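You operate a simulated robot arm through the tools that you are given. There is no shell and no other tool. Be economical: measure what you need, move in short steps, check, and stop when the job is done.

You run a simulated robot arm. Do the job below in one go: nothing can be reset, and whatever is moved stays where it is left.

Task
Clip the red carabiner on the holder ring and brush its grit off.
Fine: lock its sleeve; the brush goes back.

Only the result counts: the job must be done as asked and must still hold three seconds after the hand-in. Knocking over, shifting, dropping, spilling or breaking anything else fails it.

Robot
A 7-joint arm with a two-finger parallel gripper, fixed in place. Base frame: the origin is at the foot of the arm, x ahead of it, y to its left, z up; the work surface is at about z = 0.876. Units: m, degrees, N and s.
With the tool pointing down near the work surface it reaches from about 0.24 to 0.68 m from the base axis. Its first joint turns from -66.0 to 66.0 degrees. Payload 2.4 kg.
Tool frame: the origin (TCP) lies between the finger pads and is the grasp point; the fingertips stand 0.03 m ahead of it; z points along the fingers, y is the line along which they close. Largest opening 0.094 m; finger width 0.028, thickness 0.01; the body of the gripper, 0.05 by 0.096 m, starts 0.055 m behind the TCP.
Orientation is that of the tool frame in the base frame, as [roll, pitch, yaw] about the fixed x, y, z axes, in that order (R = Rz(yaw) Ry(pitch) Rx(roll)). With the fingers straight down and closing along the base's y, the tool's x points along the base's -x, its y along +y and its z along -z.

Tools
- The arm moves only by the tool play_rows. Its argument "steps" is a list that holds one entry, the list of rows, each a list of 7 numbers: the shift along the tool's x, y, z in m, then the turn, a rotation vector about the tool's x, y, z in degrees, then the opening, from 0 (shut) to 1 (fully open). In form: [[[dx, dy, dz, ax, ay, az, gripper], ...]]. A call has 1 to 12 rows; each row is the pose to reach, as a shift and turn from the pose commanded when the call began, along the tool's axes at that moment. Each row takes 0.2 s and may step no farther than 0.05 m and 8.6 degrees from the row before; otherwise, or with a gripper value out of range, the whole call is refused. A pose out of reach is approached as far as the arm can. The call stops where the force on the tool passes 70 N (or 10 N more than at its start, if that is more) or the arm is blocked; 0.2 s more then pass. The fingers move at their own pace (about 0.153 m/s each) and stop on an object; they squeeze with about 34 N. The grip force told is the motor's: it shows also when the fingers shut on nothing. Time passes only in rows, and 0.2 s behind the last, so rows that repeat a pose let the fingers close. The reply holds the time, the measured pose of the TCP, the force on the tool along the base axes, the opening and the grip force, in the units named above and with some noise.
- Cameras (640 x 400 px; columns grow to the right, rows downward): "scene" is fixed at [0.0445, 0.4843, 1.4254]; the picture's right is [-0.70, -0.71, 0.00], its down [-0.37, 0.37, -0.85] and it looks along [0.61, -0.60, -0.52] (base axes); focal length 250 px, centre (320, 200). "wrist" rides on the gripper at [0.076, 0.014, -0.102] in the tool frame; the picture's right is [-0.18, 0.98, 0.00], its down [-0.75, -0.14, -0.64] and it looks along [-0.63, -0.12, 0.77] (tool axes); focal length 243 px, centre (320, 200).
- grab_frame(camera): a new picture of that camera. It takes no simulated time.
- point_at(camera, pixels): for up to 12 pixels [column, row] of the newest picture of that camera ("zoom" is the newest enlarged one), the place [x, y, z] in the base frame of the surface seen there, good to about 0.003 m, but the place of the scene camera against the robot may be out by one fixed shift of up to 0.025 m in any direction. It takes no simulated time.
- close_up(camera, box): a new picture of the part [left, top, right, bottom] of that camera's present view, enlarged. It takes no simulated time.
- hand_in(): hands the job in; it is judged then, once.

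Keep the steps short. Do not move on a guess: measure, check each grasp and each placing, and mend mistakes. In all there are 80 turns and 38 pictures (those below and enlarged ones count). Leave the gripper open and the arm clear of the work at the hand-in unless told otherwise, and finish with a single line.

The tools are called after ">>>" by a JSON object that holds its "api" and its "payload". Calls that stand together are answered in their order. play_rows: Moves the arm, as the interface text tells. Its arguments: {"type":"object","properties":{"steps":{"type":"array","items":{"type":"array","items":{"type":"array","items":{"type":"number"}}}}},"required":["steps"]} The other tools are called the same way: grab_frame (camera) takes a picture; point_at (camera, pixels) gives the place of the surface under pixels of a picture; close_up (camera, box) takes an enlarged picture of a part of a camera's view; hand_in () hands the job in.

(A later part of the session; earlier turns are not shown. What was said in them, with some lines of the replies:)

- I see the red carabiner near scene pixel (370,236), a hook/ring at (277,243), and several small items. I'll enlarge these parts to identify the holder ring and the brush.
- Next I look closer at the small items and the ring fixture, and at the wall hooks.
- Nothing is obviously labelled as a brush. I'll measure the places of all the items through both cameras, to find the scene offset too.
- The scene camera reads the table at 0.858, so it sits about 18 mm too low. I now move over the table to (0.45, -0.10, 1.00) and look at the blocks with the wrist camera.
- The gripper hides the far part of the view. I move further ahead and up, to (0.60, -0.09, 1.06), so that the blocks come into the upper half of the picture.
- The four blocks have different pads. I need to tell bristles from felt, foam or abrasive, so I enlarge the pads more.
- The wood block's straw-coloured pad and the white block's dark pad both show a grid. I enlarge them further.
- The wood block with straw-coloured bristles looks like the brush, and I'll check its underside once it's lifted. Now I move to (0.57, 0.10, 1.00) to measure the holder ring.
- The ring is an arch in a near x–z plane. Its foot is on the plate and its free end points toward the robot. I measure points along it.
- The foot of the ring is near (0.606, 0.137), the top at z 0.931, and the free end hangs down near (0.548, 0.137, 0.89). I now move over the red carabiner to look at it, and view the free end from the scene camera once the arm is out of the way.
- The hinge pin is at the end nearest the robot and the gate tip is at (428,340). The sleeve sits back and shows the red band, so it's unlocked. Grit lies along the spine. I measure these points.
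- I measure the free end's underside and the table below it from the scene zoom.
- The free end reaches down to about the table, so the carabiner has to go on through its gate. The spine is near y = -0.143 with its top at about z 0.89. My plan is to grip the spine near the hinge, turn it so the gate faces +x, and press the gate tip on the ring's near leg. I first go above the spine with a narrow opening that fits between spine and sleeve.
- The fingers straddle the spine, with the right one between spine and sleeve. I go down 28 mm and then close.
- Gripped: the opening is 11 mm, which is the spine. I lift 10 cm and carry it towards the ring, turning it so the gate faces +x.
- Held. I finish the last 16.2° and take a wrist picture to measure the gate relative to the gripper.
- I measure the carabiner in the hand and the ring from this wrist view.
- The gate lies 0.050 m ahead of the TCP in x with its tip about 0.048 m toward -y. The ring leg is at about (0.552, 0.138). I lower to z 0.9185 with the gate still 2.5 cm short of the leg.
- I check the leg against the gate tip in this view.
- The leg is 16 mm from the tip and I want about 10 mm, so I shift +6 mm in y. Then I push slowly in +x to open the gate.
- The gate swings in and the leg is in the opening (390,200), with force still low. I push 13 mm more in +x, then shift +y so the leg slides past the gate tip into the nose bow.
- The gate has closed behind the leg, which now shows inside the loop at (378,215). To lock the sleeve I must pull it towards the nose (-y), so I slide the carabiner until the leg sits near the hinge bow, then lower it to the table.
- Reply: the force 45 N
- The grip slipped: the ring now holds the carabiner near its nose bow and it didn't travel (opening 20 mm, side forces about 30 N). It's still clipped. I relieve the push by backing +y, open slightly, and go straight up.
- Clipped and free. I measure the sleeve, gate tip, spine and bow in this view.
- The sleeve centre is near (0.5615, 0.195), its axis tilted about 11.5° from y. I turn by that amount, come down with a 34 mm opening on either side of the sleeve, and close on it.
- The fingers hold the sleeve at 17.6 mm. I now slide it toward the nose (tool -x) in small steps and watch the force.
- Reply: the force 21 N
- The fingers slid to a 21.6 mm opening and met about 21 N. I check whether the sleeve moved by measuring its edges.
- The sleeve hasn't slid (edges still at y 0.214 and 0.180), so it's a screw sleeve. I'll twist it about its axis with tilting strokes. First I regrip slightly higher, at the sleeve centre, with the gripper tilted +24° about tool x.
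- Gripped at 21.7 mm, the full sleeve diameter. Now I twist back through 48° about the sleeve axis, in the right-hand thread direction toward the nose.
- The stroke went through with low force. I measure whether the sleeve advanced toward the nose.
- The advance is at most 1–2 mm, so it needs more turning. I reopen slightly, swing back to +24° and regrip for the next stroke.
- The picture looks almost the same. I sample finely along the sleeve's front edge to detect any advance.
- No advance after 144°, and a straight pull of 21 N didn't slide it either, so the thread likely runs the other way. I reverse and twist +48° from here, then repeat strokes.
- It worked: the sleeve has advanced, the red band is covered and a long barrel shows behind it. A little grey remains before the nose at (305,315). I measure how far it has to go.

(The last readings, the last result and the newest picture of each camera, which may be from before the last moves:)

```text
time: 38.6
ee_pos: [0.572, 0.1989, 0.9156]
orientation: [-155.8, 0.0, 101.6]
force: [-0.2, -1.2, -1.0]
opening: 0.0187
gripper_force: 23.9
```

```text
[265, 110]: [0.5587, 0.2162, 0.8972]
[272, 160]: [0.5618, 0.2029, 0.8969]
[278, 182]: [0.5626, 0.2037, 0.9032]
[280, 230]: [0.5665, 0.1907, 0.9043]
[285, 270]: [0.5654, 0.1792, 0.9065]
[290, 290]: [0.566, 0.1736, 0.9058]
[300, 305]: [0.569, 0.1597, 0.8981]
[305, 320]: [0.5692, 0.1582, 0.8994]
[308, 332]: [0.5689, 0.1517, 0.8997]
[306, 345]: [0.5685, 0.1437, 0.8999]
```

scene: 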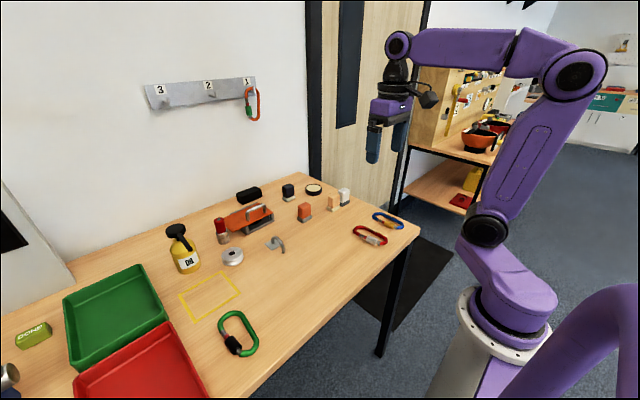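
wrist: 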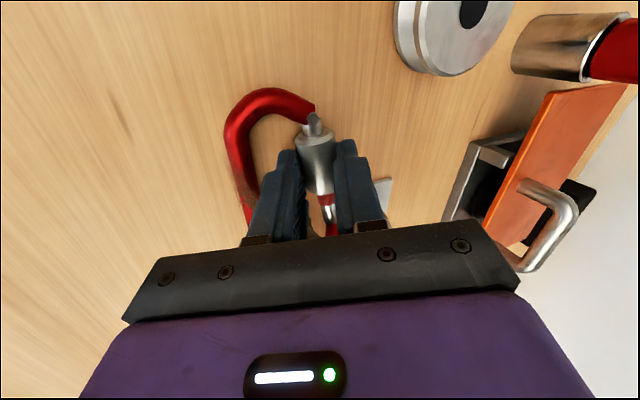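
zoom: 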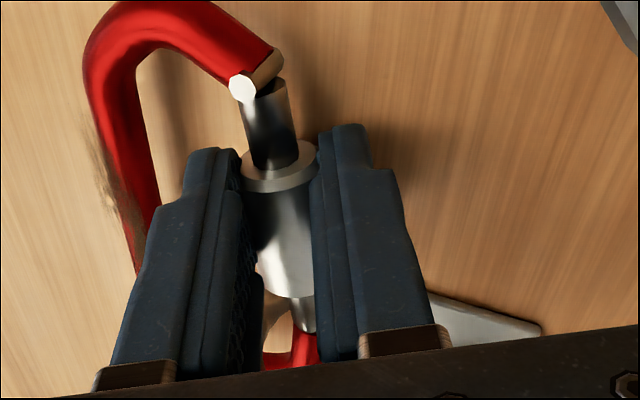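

The sleeve has advanced about 9 mm and now spans y 0.169–0.204, while the gate tip is at about 0.151. I continue with more strokes, shifting the grip along with the sleeve.

>>> {"api": "play_rows", "payload": {"steps": [[[0, 0, 0, 0, 0, 0, 0.28], [-0.002, -0.00376, 0.00026, -8, 0, 0, 0.28], [-0.004, -0.00744, 0.00105, -16, 0, 0, 0.28], [-0.006, -0.01098, 0.00233, -24, 0, 0, 0.28], [-0.008, -0.01431, 0.0041, -32, 0, 0, 0.28], [-0.009, -0.01736, 0.00632, -40, 0, 0, 0.28], [-0.01, -0.02006, 0.00893, -48, 0, 0, 0.28], [-0.01, -0.02006, 0.00893, -48, 0, 0, 0], [-0.01, -0.02006, 0.00893, -48, 0, 0, 0]]]}}

>>> {"api": "play_rows", "payload": {"steps": [[[-0.0007, 0.00376, 0.00026, 8, 0, 0, 0], [-0.0014, 0.00744, 0.00105, 16, 0, 0, 0], [-0.002, 0.01098, 0.00233, 24, 0, 0, 0], [-0.0028, 0.01431, 0.0041, 32, 0, 0, 0], [-0.0034, 0.01736, 0.00632, 40, 0, 0, 0], [-0.004, 0.02006, 0.00893, 48, 0, 0, 0], [-0.004, 0.02006, 0.00893, 48, 0, 0, 0]]]}}

>>> {"api": "play_rows", "payload": {"steps": [[[0, 0, 0, 0, 0, 0, 0.28], [-0.001, -0.00376, 0.00026, -8, 0, 0, 0.28], [-0.002, -0.00744, 0.00105, -16, 0, 0, 0.28], [-0.003, -0.01098, 0.00233, -24, 0, 0, 0.28], [-0.004, -0.01431, 0.0041, -32, 0, 0, 0.28], [-0.004, -0.01736, 0.00632, -40, 0, 0, 0.28], [-0.004, -0.02006, 0.00893, -48, 0, 0, 0.28], [-0.004, -0.02006, 0.00893, -48, 0, 0, 0], [-0.004, -0.02006, 0.00893, -48, 0, 0, 0]]]}}

>>> {"api": "play_rows", "payload": {"steps": [[[-0.0007, 0.00376, 0.00026, 8, 0, 0, 0], [-0.0014, 0.00744, 0.00105, 16, 0, 0, 0], [-0.002, 0.01098, 0.00233, 24, 0, 0, 0], [-0.0028, 0.01431, 0.0041, 32, 0, 0, 0], [-0.0034, 0.01736, 0.00632, 40, 0, 0, 0], [-0.004, 0.02006, 0.00893, 48, 0, 0, 0], [-0.004, 0.02006, 0.00893, 48, 0, 0, 0]]]}}

```text
time: 40.6
ee_pos: [0.5528, 0.1844, 0.9169]
orientation: [155.8, 0.0, 101.6]
force: [5.2, -0.7, 2.3]
opening: 0.0218
gripper_force: 24.2
```

```text
time: 42.2
ee_pos: [0.5752, 0.1876, 0.9154]
orientation: [-156.2, 0.0, 101.6]
force: [4.0, 14.3, 8.2]
opening: 0.0217
gripper_force: 23.8
```

```text
time: 44.2
ee_pos: [0.5532, 0.1745, 0.9159]
orientation: [156.0, 0.0, 101.5]
force: [-1.1, -5.3, 4.2]
opening: 0.0216
gripper_force: 24.0
```

```text
time: 45.8
ee_pos: [0.5746, 0.1794, 0.9162]
orientation: [-156.0, -0.1, 101.6]
force: [0.7, 10.3, 0.9]
opening: 0.0215
gripper_force: 23.9
```

A +y reaction of 10–14 N suggests the sleeve is at its stop. One more stroke for certainty, without following.

>>> {"api": "play_rows", "payload": {"steps": [[[0, 0, 0, 0, 0, 0, 0.28], [0, -0.00376, 0.00026, -8, 0, 0, 0.28], [0, -0.00744, 0.00105, -16, 0, 0, 0.28], [0, -0.01098, 0.00233, -24, 0, 0, 0.28], [0, -0.01431, 0.0041, -32, 0, 0, 0.28], [0, -0.01736, 0.00632, -40, 0, 0, 0.28], [0, -0.02006, 0.00893, -48, 0, 0, 0.28], [0, -0.02006, 0.00893, -48, 0, 0, 0], [0, -0.02006, 0.00893, -48, 0, 0, 0]]]}}

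>>> {"api": "play_rows", "payload": {"steps": [[[0, 0.00376, 0.00026, 8, 0, 0, 0], [0, 0.00744, 0.00105, 16, 0, 0, 0], [0, 0.01098, 0.00233, 24, 0, 0, 0], [0, 0.01431, 0.0041, 32, 0, 0, 0], [0, 0.01736, 0.00632, 40, 0, 0, 0], [0, 0.02006, 0.00893, 48, 0, 0, 0], [0, 0.02006, 0.00893, 48, 0, 0, 0]]]}}

```text
time: 47.8
ee_pos: [0.5548, 0.1707, 0.9166]
orientation: [155.9, 0.1, 101.5]
force: [0.5, -2.9, 2.1]
opening: 0.0216
gripper_force: 24.3
```

```text
time: 49.4
ee_pos: [0.5757, 0.1765, 0.9172]
orientation: [-156.0, 0.0, 101.6]
force: [2.5, 0.2, 2.0]
opening: 0.0215
gripper_force: 24.2
```

I open, come back to vertical, rise to about z 1.0 and take a picture of sleeve and grit.

>>> {"api": "play_rows", "payload": {"steps": [[[0, 0, 0, 0, 0, 0, 0.28], [0, -0.00376, 0.00026, -8, 0, 0, 0.28], [0, -0.00744, 0.00105, -16, 0, 0, 0.28], [0, -0.01098, 0.00233, -24, 0, 0, 0.28], [0, -0.0191, -0.0159, -24, 0, 0, 0.28], [0, -0.0313, -0.0433, -24, 0, 0, 0.28], [0, -0.0456, -0.0754, -24, 0, 0, 0.28]]]}}

>>> {"api": "grab_frame", "payload": {"camera": "wrist"}}

```text
time: 51.0
ee_pos: [0.5644, 0.1731, 1.0054]
orientation: [-180.0, 0.0, 101.6]
force: [0.3, 0.4, -0.4]
opening: 0.0261
gripper_force: 0.0
```

```text
2 pictures are left
```

wrist: 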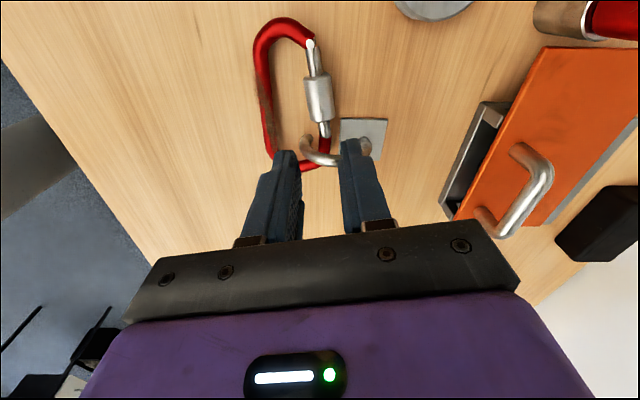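

Barrel and sleeve are visible. I measure the sleeve ends, gate tip and the gritty spine.

>>> {"api": "point_at", "payload": {"camera": "wrist", "pixels": [[312, 50], [316, 72], [317, 80], [320, 100], [322, 118], [323, 125], [324, 132], [325, 139], [262, 60], [264, 90], [267, 120], [272, 145]]}}

```text
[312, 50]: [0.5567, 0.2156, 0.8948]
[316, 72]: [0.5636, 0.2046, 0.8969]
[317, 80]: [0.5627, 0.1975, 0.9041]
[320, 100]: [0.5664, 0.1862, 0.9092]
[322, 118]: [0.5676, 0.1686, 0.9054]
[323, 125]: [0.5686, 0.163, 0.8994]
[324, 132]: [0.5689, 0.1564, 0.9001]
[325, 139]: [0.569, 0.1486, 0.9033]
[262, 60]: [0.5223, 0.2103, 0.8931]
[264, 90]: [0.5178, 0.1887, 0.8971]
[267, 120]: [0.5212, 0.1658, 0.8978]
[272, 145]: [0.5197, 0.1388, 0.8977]
```

The sleeve front is at y about 0.166, 12–13 mm forward. The last three strokes gave only about 3 mm, so it's at its stop with the red band covered. Next the brush, whose faces I measure from the stored scene view.

>>> {"api": "point_at", "payload": {"camera": "scene", "pixels": [[333.9, 196], [330.2, 196.5], [337.5, 196.2], [334, 194], [333.4, 198.5], [330, 201.9], [331.5, 203], [336.4, 201.3], [338.5, 200], [334.5, 203], [330, 208.5], [336.8, 208]]}}

>>> {"api": "point_at", "payload": {"camera": "scene", "pixels": [[277, 238], [284, 248], [283, 251], [275, 236], [345, 192], [342, 198], [347, 197], [349, 206]]}}

```text
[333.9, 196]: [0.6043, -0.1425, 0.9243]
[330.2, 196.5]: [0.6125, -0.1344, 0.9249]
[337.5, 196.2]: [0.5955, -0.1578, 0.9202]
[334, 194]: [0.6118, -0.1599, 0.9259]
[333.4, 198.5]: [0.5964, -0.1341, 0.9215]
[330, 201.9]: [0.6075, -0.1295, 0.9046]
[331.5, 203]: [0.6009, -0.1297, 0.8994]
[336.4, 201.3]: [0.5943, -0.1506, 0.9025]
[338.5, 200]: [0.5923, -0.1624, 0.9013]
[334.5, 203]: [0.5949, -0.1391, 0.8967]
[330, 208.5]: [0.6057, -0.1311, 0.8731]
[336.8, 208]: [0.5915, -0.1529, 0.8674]
```

```text
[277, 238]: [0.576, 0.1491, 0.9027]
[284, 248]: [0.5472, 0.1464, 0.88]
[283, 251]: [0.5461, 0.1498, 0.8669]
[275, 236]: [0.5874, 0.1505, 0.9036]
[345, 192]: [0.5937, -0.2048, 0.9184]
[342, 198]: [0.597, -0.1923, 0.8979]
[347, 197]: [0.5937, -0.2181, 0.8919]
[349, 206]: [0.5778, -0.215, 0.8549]
```

I refine the block's far edges and the neighbouring white block's near edge with a few more scene pixels.

>>> {"api": "point_at", "payload": {"camera": "scene", "pixels": [[334.4, 193.2], [333, 193.4], [336, 193.8], [338, 194.8], [339.2, 195.8], [339.3, 199], [331, 194.6], [329, 195.6], [328.4, 199], [340, 205.5], [327.5, 207], [332.8, 211]]}}

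```text
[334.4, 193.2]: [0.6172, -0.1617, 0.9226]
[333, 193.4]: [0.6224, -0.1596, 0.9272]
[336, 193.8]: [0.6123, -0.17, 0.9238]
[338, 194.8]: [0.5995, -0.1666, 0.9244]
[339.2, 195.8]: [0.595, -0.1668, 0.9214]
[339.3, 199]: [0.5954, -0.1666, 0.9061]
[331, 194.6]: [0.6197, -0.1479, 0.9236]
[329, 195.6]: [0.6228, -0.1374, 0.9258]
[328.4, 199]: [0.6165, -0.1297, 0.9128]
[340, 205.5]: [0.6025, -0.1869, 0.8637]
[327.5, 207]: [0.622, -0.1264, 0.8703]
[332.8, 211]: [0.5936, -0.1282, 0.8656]
```

The brush block spans about 0.030 × 0.040 m with its true centre near (0.611, -0.158) and top at z 0.943. I move above it with fingers to close along x, turning back to yaw 90.

>>> {"api": "play_rows", "payload": {"steps": [[[-0.0417, -0.0026, -0.012, 0, 0, 4, 0.3], [-0.0835, -0.0052, -0.012, 0, 0, 8, 0.6], [-0.1252, -0.0078, -0.012, 0, 0, 11.6, 0.6], [-0.167, -0.0104, -0.012, 0, 0, 11.6, 0.6], [-0.2087, -0.0131, -0.012, 0, 0, 11.6, 0.6], [-0.2504, -0.0157, -0.012, 0, 0, 11.6, 0.6], [-0.2922, -0.0183, -0.012, 0, 0, 11.6, 0.6], [-0.3339, -0.0209, -0.012, 0, 0, 11.6, 0.6], [-0.3339, -0.0209, -0.012, 0, 0, 11.6, 0.6]]]}}

```text
time: 53.0
ee_pos: [0.6131, -0.1563, 1.0154]
orientation: [180.0, 0.0, 90.0]
force: [0.3, -0.2, -0.1]
opening: 0.0564
gripper_force: 0.1
```

In place over the brush. I lower to z 0.925 and close.

>>> {"api": "play_rows", "payload": {"steps": [[[-0.001, -0.001, 0.03, 0, 0, 0, 0.6], [-0.002, -0.002, 0.06, 0, 0, 0, 0.6], [-0.002, -0.002, 0.08, 0, 0, 0, 0.6], [-0.002, -0.002, 0.0904, 0, 0, 0, 0.6], [-0.002, -0.002, 0.0904, 0, 0, 0, 0.6], [-0.002, -0.002, 0.0904, 0, 0, 0, 0], [-0.002, -0.002, 0.0904, 0, 0, 0, 0], [-0.002, -0.002, 0.0904, 0, 0, 0, 0]]]}}

```text
time: 54.8
ee_pos: [0.6103, -0.1586, 0.9245]
orientation: [-179.9, 0.0, 89.9]
force: [-0.5, -0.1, 0.8]
opening: 0.0377
gripper_force: 34.1
```

Brush held (37.7 mm, 34 N). I lift 10 cm and carry it over the hinge end of the spine, to (0.512, 0.205).

>>> {"api": "play_rows", "payload": {"steps": [[[0, 0, -0.035, 0, 0, 0, 0], [0, 0, -0.07, 0, 0, 0, 0], [0, 0, -0.1, 0, 0, 0, 0], [0.0404, -0.011, -0.1, 0, 0, 0, 0], [0.0808, -0.022, -0.1, 0, 0, 0, 0], [0.1212, -0.033, -0.1, 0, 0, 0, 0], [0.1616, -0.044, -0.1, 0, 0, 0, 0], [0.202, -0.055, -0.1, 0, 0, 0, 0], [0.2424, -0.066, -0.1, 0, 0, 0, 0], [0.2828, -0.077, -0.1, 0, 0, 0, 0], [0.3232, -0.088, -0.1, 0, 0, 0, 0], [0.3636, -0.098, -0.1, 0, 0, 0, 0]]]}}

```text
time: 57.4
ee_pos: [0.5109, 0.2067, 1.0264]
orientation: [-180.0, -0.1, 89.9]
force: [-0.6, 0.0, -1.0]
opening: 0.0377
gripper_force: 34.0
```

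I lower slowly to feel for contact with the spine.

>>> {"api": "play_rows", "payload": {"steps": [[[0, 0, 0.035, 0, 0, 0, 0], [0, 0, 0.065, 0, 0, 0, 0], [0, 0, 0.078, 0, 0, 0, 0], [0, 0, 0.082, 0, 0, 0, 0], [0, 0, 0.085, 0, 0, 0, 0], [0, 0, 0.085, 0, 0, 0, 0]]]}}

```text
time: 58.8
ee_pos: [0.5131, 0.2061, 0.9394]
orientation: [-180.0, 0.1, 90.0]
force: [0.4, 1.1, 0.5]
opening: 0.0376
gripper_force: 33.9
```

Contact isn't felt yet at z 0.939. I go down in 1.5 mm steps.

>>> {"api": "play_rows", "payload": {"steps": [[[0, 0, 0.0015, 0, 0, 0, 0], [0, 0, 0.003, 0, 0, 0, 0], [0, 0, 0.0045, 0, 0, 0, 0], [0, 0, 0.0045, 0, 0, 0, 0]]]}}

```text
time: 59.8
ee_pos: [0.5125, 0.2061, 0.9361]
orientation: [179.7, -0.1, 89.9]
force: [-10.8, 0.9, 35.3]
opening: 0.038
gripper_force: 34.1
```

Firm contact at z 0.936 (35 N). I ease up 2.5 mm and stroke along the spine toward the nose and back.

>>> {"api": "play_rows", "payload": {"steps": [[[0, 0, -0.0025, 0, 0, 0, 0], [-0.012, 0, -0.0025, 0, 0, 0, 0], [-0.024, 0, -0.0025, 0, 0, 0, 0], [-0.036, 0, -0.0025, 0, 0, 0, 0], [-0.048, 0, -0.0025, 0, 0, 0, 0], [-0.057, 0, -0.0025, 0, 0, 0, 0], [-0.045, 0, -0.0025, 0, 0, 0, 0], [-0.033, 0, -0.0025, 0, 0, 0, 0], [-0.021, 0, -0.0025, 0, 0, 0, 0], [-0.009, 0, -0.0025, 0, 0, 0, 0], [0.0, 0, -0.0025, 0, 0, 0, 0]]]}}

```text
time: 62.2
ee_pos: [0.5109, 0.206, 0.9371]
orientation: [-180.0, -0.1, 89.9]
force: [0.7, -1.7, 2.3]
opening: 0.0375
gripper_force: 34.2
```

Contact is light (2 N). I make another two passes 1.3 mm lower for firmer bristle contact.

>>> {"api": "play_rows", "payload": {"steps": [[[0, 0, 0.0013, 0, 0, 0, 0], [-0.012, 0, 0.0013, 0, 0, 0, 0], [-0.024, 0, 0.0013, 0, 0, 0, 0], [-0.036, 0, 0.0013, 0, 0, 0, 0], [-0.048, 0, 0.0013, 0, 0, 0, 0], [-0.057, 0, 0.0013, 0, 0, 0, 0], [-0.045, 0, 0.0013, 0, 0, 0, 0], [-0.033, 0, 0.0013, 0, 0, 0, 0], [-0.021, 0, 0.0013, 0, 0, 0, 0], [-0.009, 0, 0.0013, 0, 0, 0, 0], [0.003, 0, 0.0013, 0, 0, 0, 0], [0.006, 0, 0.0013, 0, 0, 0, 0]]]}}

>>> {"api": "play_rows", "payload": {"steps": [[[-0.012, 0.003, 0, 0, 0, 0, 0], [-0.024, 0.003, 0, 0, 0, 0, 0], [-0.036, 0.003, 0, 0, 0, 0, 0], [-0.048, 0.003, 0, 0, 0, 0, 0], [-0.06, 0.003, 0, 0, 0, 0, 0], [-0.06, -0.003, 0, 0, 0, 0, 0], [-0.048, -0.003, 0, 0, 0, 0, 0], [-0.036, -0.003, 0, 0, 0, 0, 0], [-0.024, -0.003, 0, 0, 0, 0, 0], [-0.012, -0.003, 0, 0, 0, 0, 0], [0, -0.003, 0, 0, 0, 0, 0], [0, 0, 0, 0, 0, 0, 0]]]}}

```text
time: 64.8
ee_pos: [0.5114, 0.2105, 0.9377]
orientation: [-180.0, 0.0, 90.0]
force: [0.6, -1.3, 2.5]
opening: 0.0378
gripper_force: 34.3
```

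```text
time: 67.4
ee_pos: [0.5134, 0.2119, 0.9376]
orientation: [180.0, 0.1, 90.0]
force: [-1.0, 1.2, 3.0]
opening: 0.038
gripper_force: 33.1
```

I lift 7 cm and shift aside 7 cm so the wrist camera can see the spine next to the brush.

>>> {"api": "play_rows", "payload": {"steps": [[[0, 0, -0.035, 0, 0, 0, 0], [0, -0.035, -0.07, 0, 0, 0, 0], [0.005, -0.07, -0.07, 0, 0, 0, 0], [0.005, -0.07, -0.07, 0, 0, 0, 0]]]}}

>>> {"api": "close_up", "payload": {"camera": "wrist", "box": [300, 20, 492, 200]}}

```text
time: 68.4
ee_pos: [0.4412, 0.2158, 1.0056]
orientation: [180.0, -0.1, 89.8]
force: [0.0, 1.0, -1.7]
opening: 0.0378
gripper_force: 34.0
```

```text
2.22 times, centred on (396, 110) of wrist
```

zoom: 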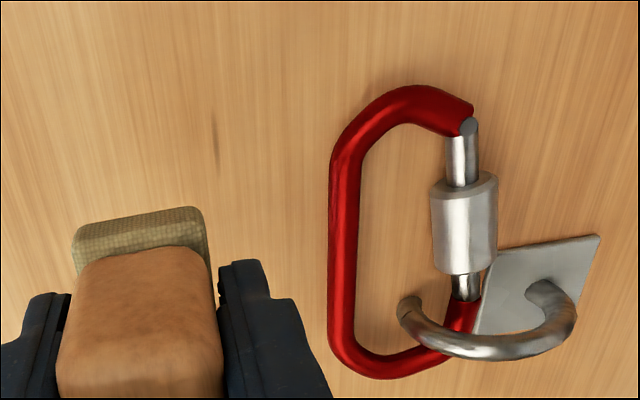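

The spine is clean, so this is the right brush, and the red band stays covered. I carry the brush back over its place.

>>> {"api": "play_rows", "payload": {"steps": [[[0, 0, -0.02, 0, 0, 0, 0], [-0.0374, 0.0169, -0.02, 0, 0, 0, 0], [-0.0749, 0.0338, -0.02, 0, 0, 0, 0], [-0.1123, 0.0507, -0.02, 0, 0, 0, 0], [-0.1498, 0.0676, -0.02, 0, 0, 0, 0], [-0.1872, 0.0845, -0.02, 0, 0, 0, 0], [-0.2246, 0.1014, -0.02, 0, 0, 0, 0], [-0.2621, 0.1183, -0.02, 0, 0, 0, 0], [-0.2995, 0.1352, -0.02, 0, 0, 0, 0], [-0.337, 0.1521, -0.02, 0, 0, 0, 0], [-0.3744, 0.1691, -0.02, 0, 0, 0, 0], [-0.3744, 0.1691, -0.02, 0, 0, 0, 0]]]}}

```text
time: 71.0
ee_pos: [0.6101, -0.1615, 1.0263]
orientation: [180.0, -0.1, 90.0]
force: [-0.4, -0.1, -0.8]
opening: 0.0375
gripper_force: 34.3
```

I correct +2.5 mm in y and lower to just above the table.

>>> {"api": "play_rows", "payload": {"steps": [[[0.0025, 0, 0.035, 0, 0, 0, 0], [0.0025, 0, 0.07, 0, 0, 0, 0], [0.0025, 0, 0.09, 0, 0, 0, 0], [0.0025, 0, 0.097, 0, 0, 0, 0], [0.0025, 0, 0.1, 0, 0, 0, 0], [0.0025, 0, 0.1, 0, 0, 0, 0]]]}}

```text
time: 72.4
ee_pos: [0.61, -0.1578, 0.9279]
orientation: [180.0, -0.1, 89.9]
force: [-0.4, 0.1, -1.9]
opening: 0.0377
gripper_force: 34.7
```

No contact yet. I go down the last 3.5 mm gently.

>>> {"api": "play_rows", "payload": {"steps": [[[0, 0, 0.0012, 0, 0, 0, 0], [0, 0, 0.0024, 0, 0, 0, 0], [0, 0, 0.0033, 0, 0, 0, 0], [0, 0, 0.0033, 0, 0, 0, 0]]]}}

```text
time: 73.4
ee_pos: [0.6105, -0.1555, 0.9232]
orientation: [-180.0, 0.0, 90.0]
force: [-0.8, 1.2, 0.8]
opening: 0.0376
gripper_force: 33.8
```

The height matches the pick-up within noise, but the force is still small. I lower another 1.5 mm to confirm it's seated.

>>> {"api": "play_rows", "payload": {"steps": [[[0, 0, 0.0008, 0, 0, 0, 0], [0, 0, 0.0015, 0, 0, 0, 0], [0, 0, 0.0015, 0, 0, 0, 0]]]}}

```text
time: 74.2
ee_pos: [0.612, -0.1565, 0.923]
orientation: [180.0, 0.0, 90.1]
force: [-4.2, 3.3, 19.0]
opening: 0.0377
gripper_force: 33.9
```

Seated: the table pushes back with 19 N. I ease up 1 mm, open, and rise straight up.

>>> {"api": "play_rows", "payload": {"steps": [[[0, 0, -0.001, 0, 0, 0, 0], [0, 0, -0.001, 0, 0, 0, 0.3], [0, 0, -0.001, 0, 0, 0, 0.6], [0, 0, -0.001, 0, 0, 0, 0.6], [0, 0, -0.03, 0, 0, 0, 0.6], [0, 0, -0.07, 0, 0, 0, 0.6], [0, 0, -0.11, 0, 0, 0, 0.6], [-0.0, -0.03, -0.15, 0, 0, 0, 1], [0, -0.07, -0.18, 0, 0, 0, 1], [0, -0.11, -0.21, 0, 0, 0, 1], [0, -0.15, -0.24, 0, 0, 0, 1]]]}}

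>>> {"api": "grab_frame", "payload": {"camera": "scene"}}

```text
time: 76.6
ee_pos: [0.4617, -0.1553, 1.1592]
orientation: [180.0, 0.0, 89.8]
force: [0.2, 0.5, 0.2]
opening: 0.0942
gripper_force: 0.1
```

```text
0 pictures are left
```

scene: 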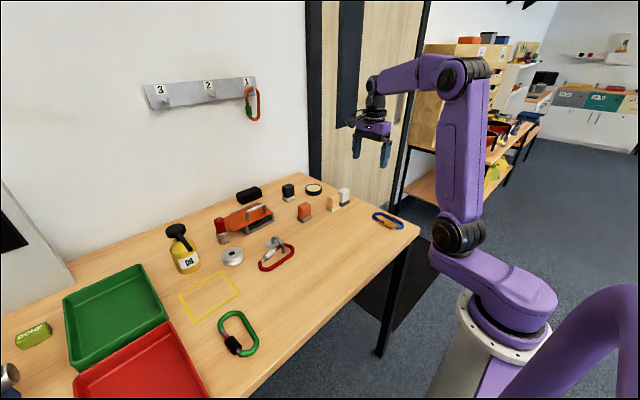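

Everything stands in place and the carabiner hangs on the ring. I check the brush's place against the earlier reading.

>>> {"api": "point_at", "payload": {"camera": "scene", "pixels": [[333.9, 196], [337.5, 196.2], [330, 201.9], [331.5, 203], [336.4, 201.3], [338.5, 200], [330, 208.5], [336.8, 208]]}}

```text
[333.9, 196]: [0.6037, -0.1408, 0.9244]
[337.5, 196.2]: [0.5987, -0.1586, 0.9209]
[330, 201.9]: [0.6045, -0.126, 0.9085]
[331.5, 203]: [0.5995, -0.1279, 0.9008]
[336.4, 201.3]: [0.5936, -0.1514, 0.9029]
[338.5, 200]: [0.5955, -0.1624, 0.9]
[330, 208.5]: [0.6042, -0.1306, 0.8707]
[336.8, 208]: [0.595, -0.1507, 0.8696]
```

The brush is back within about 3 mm and upright, the spine is clean, the sleeve is locked and the arm is clear with the gripper open. I hand in.

>>> {"api": "hand_in", "payload": {}}

```text
The job is handed in.
```

The red carabiner is clipped on the holder ring with its grit brushed off and its sleeve screwed forward to the stop over the red band, and the brush is back within about 3 mm of its place.
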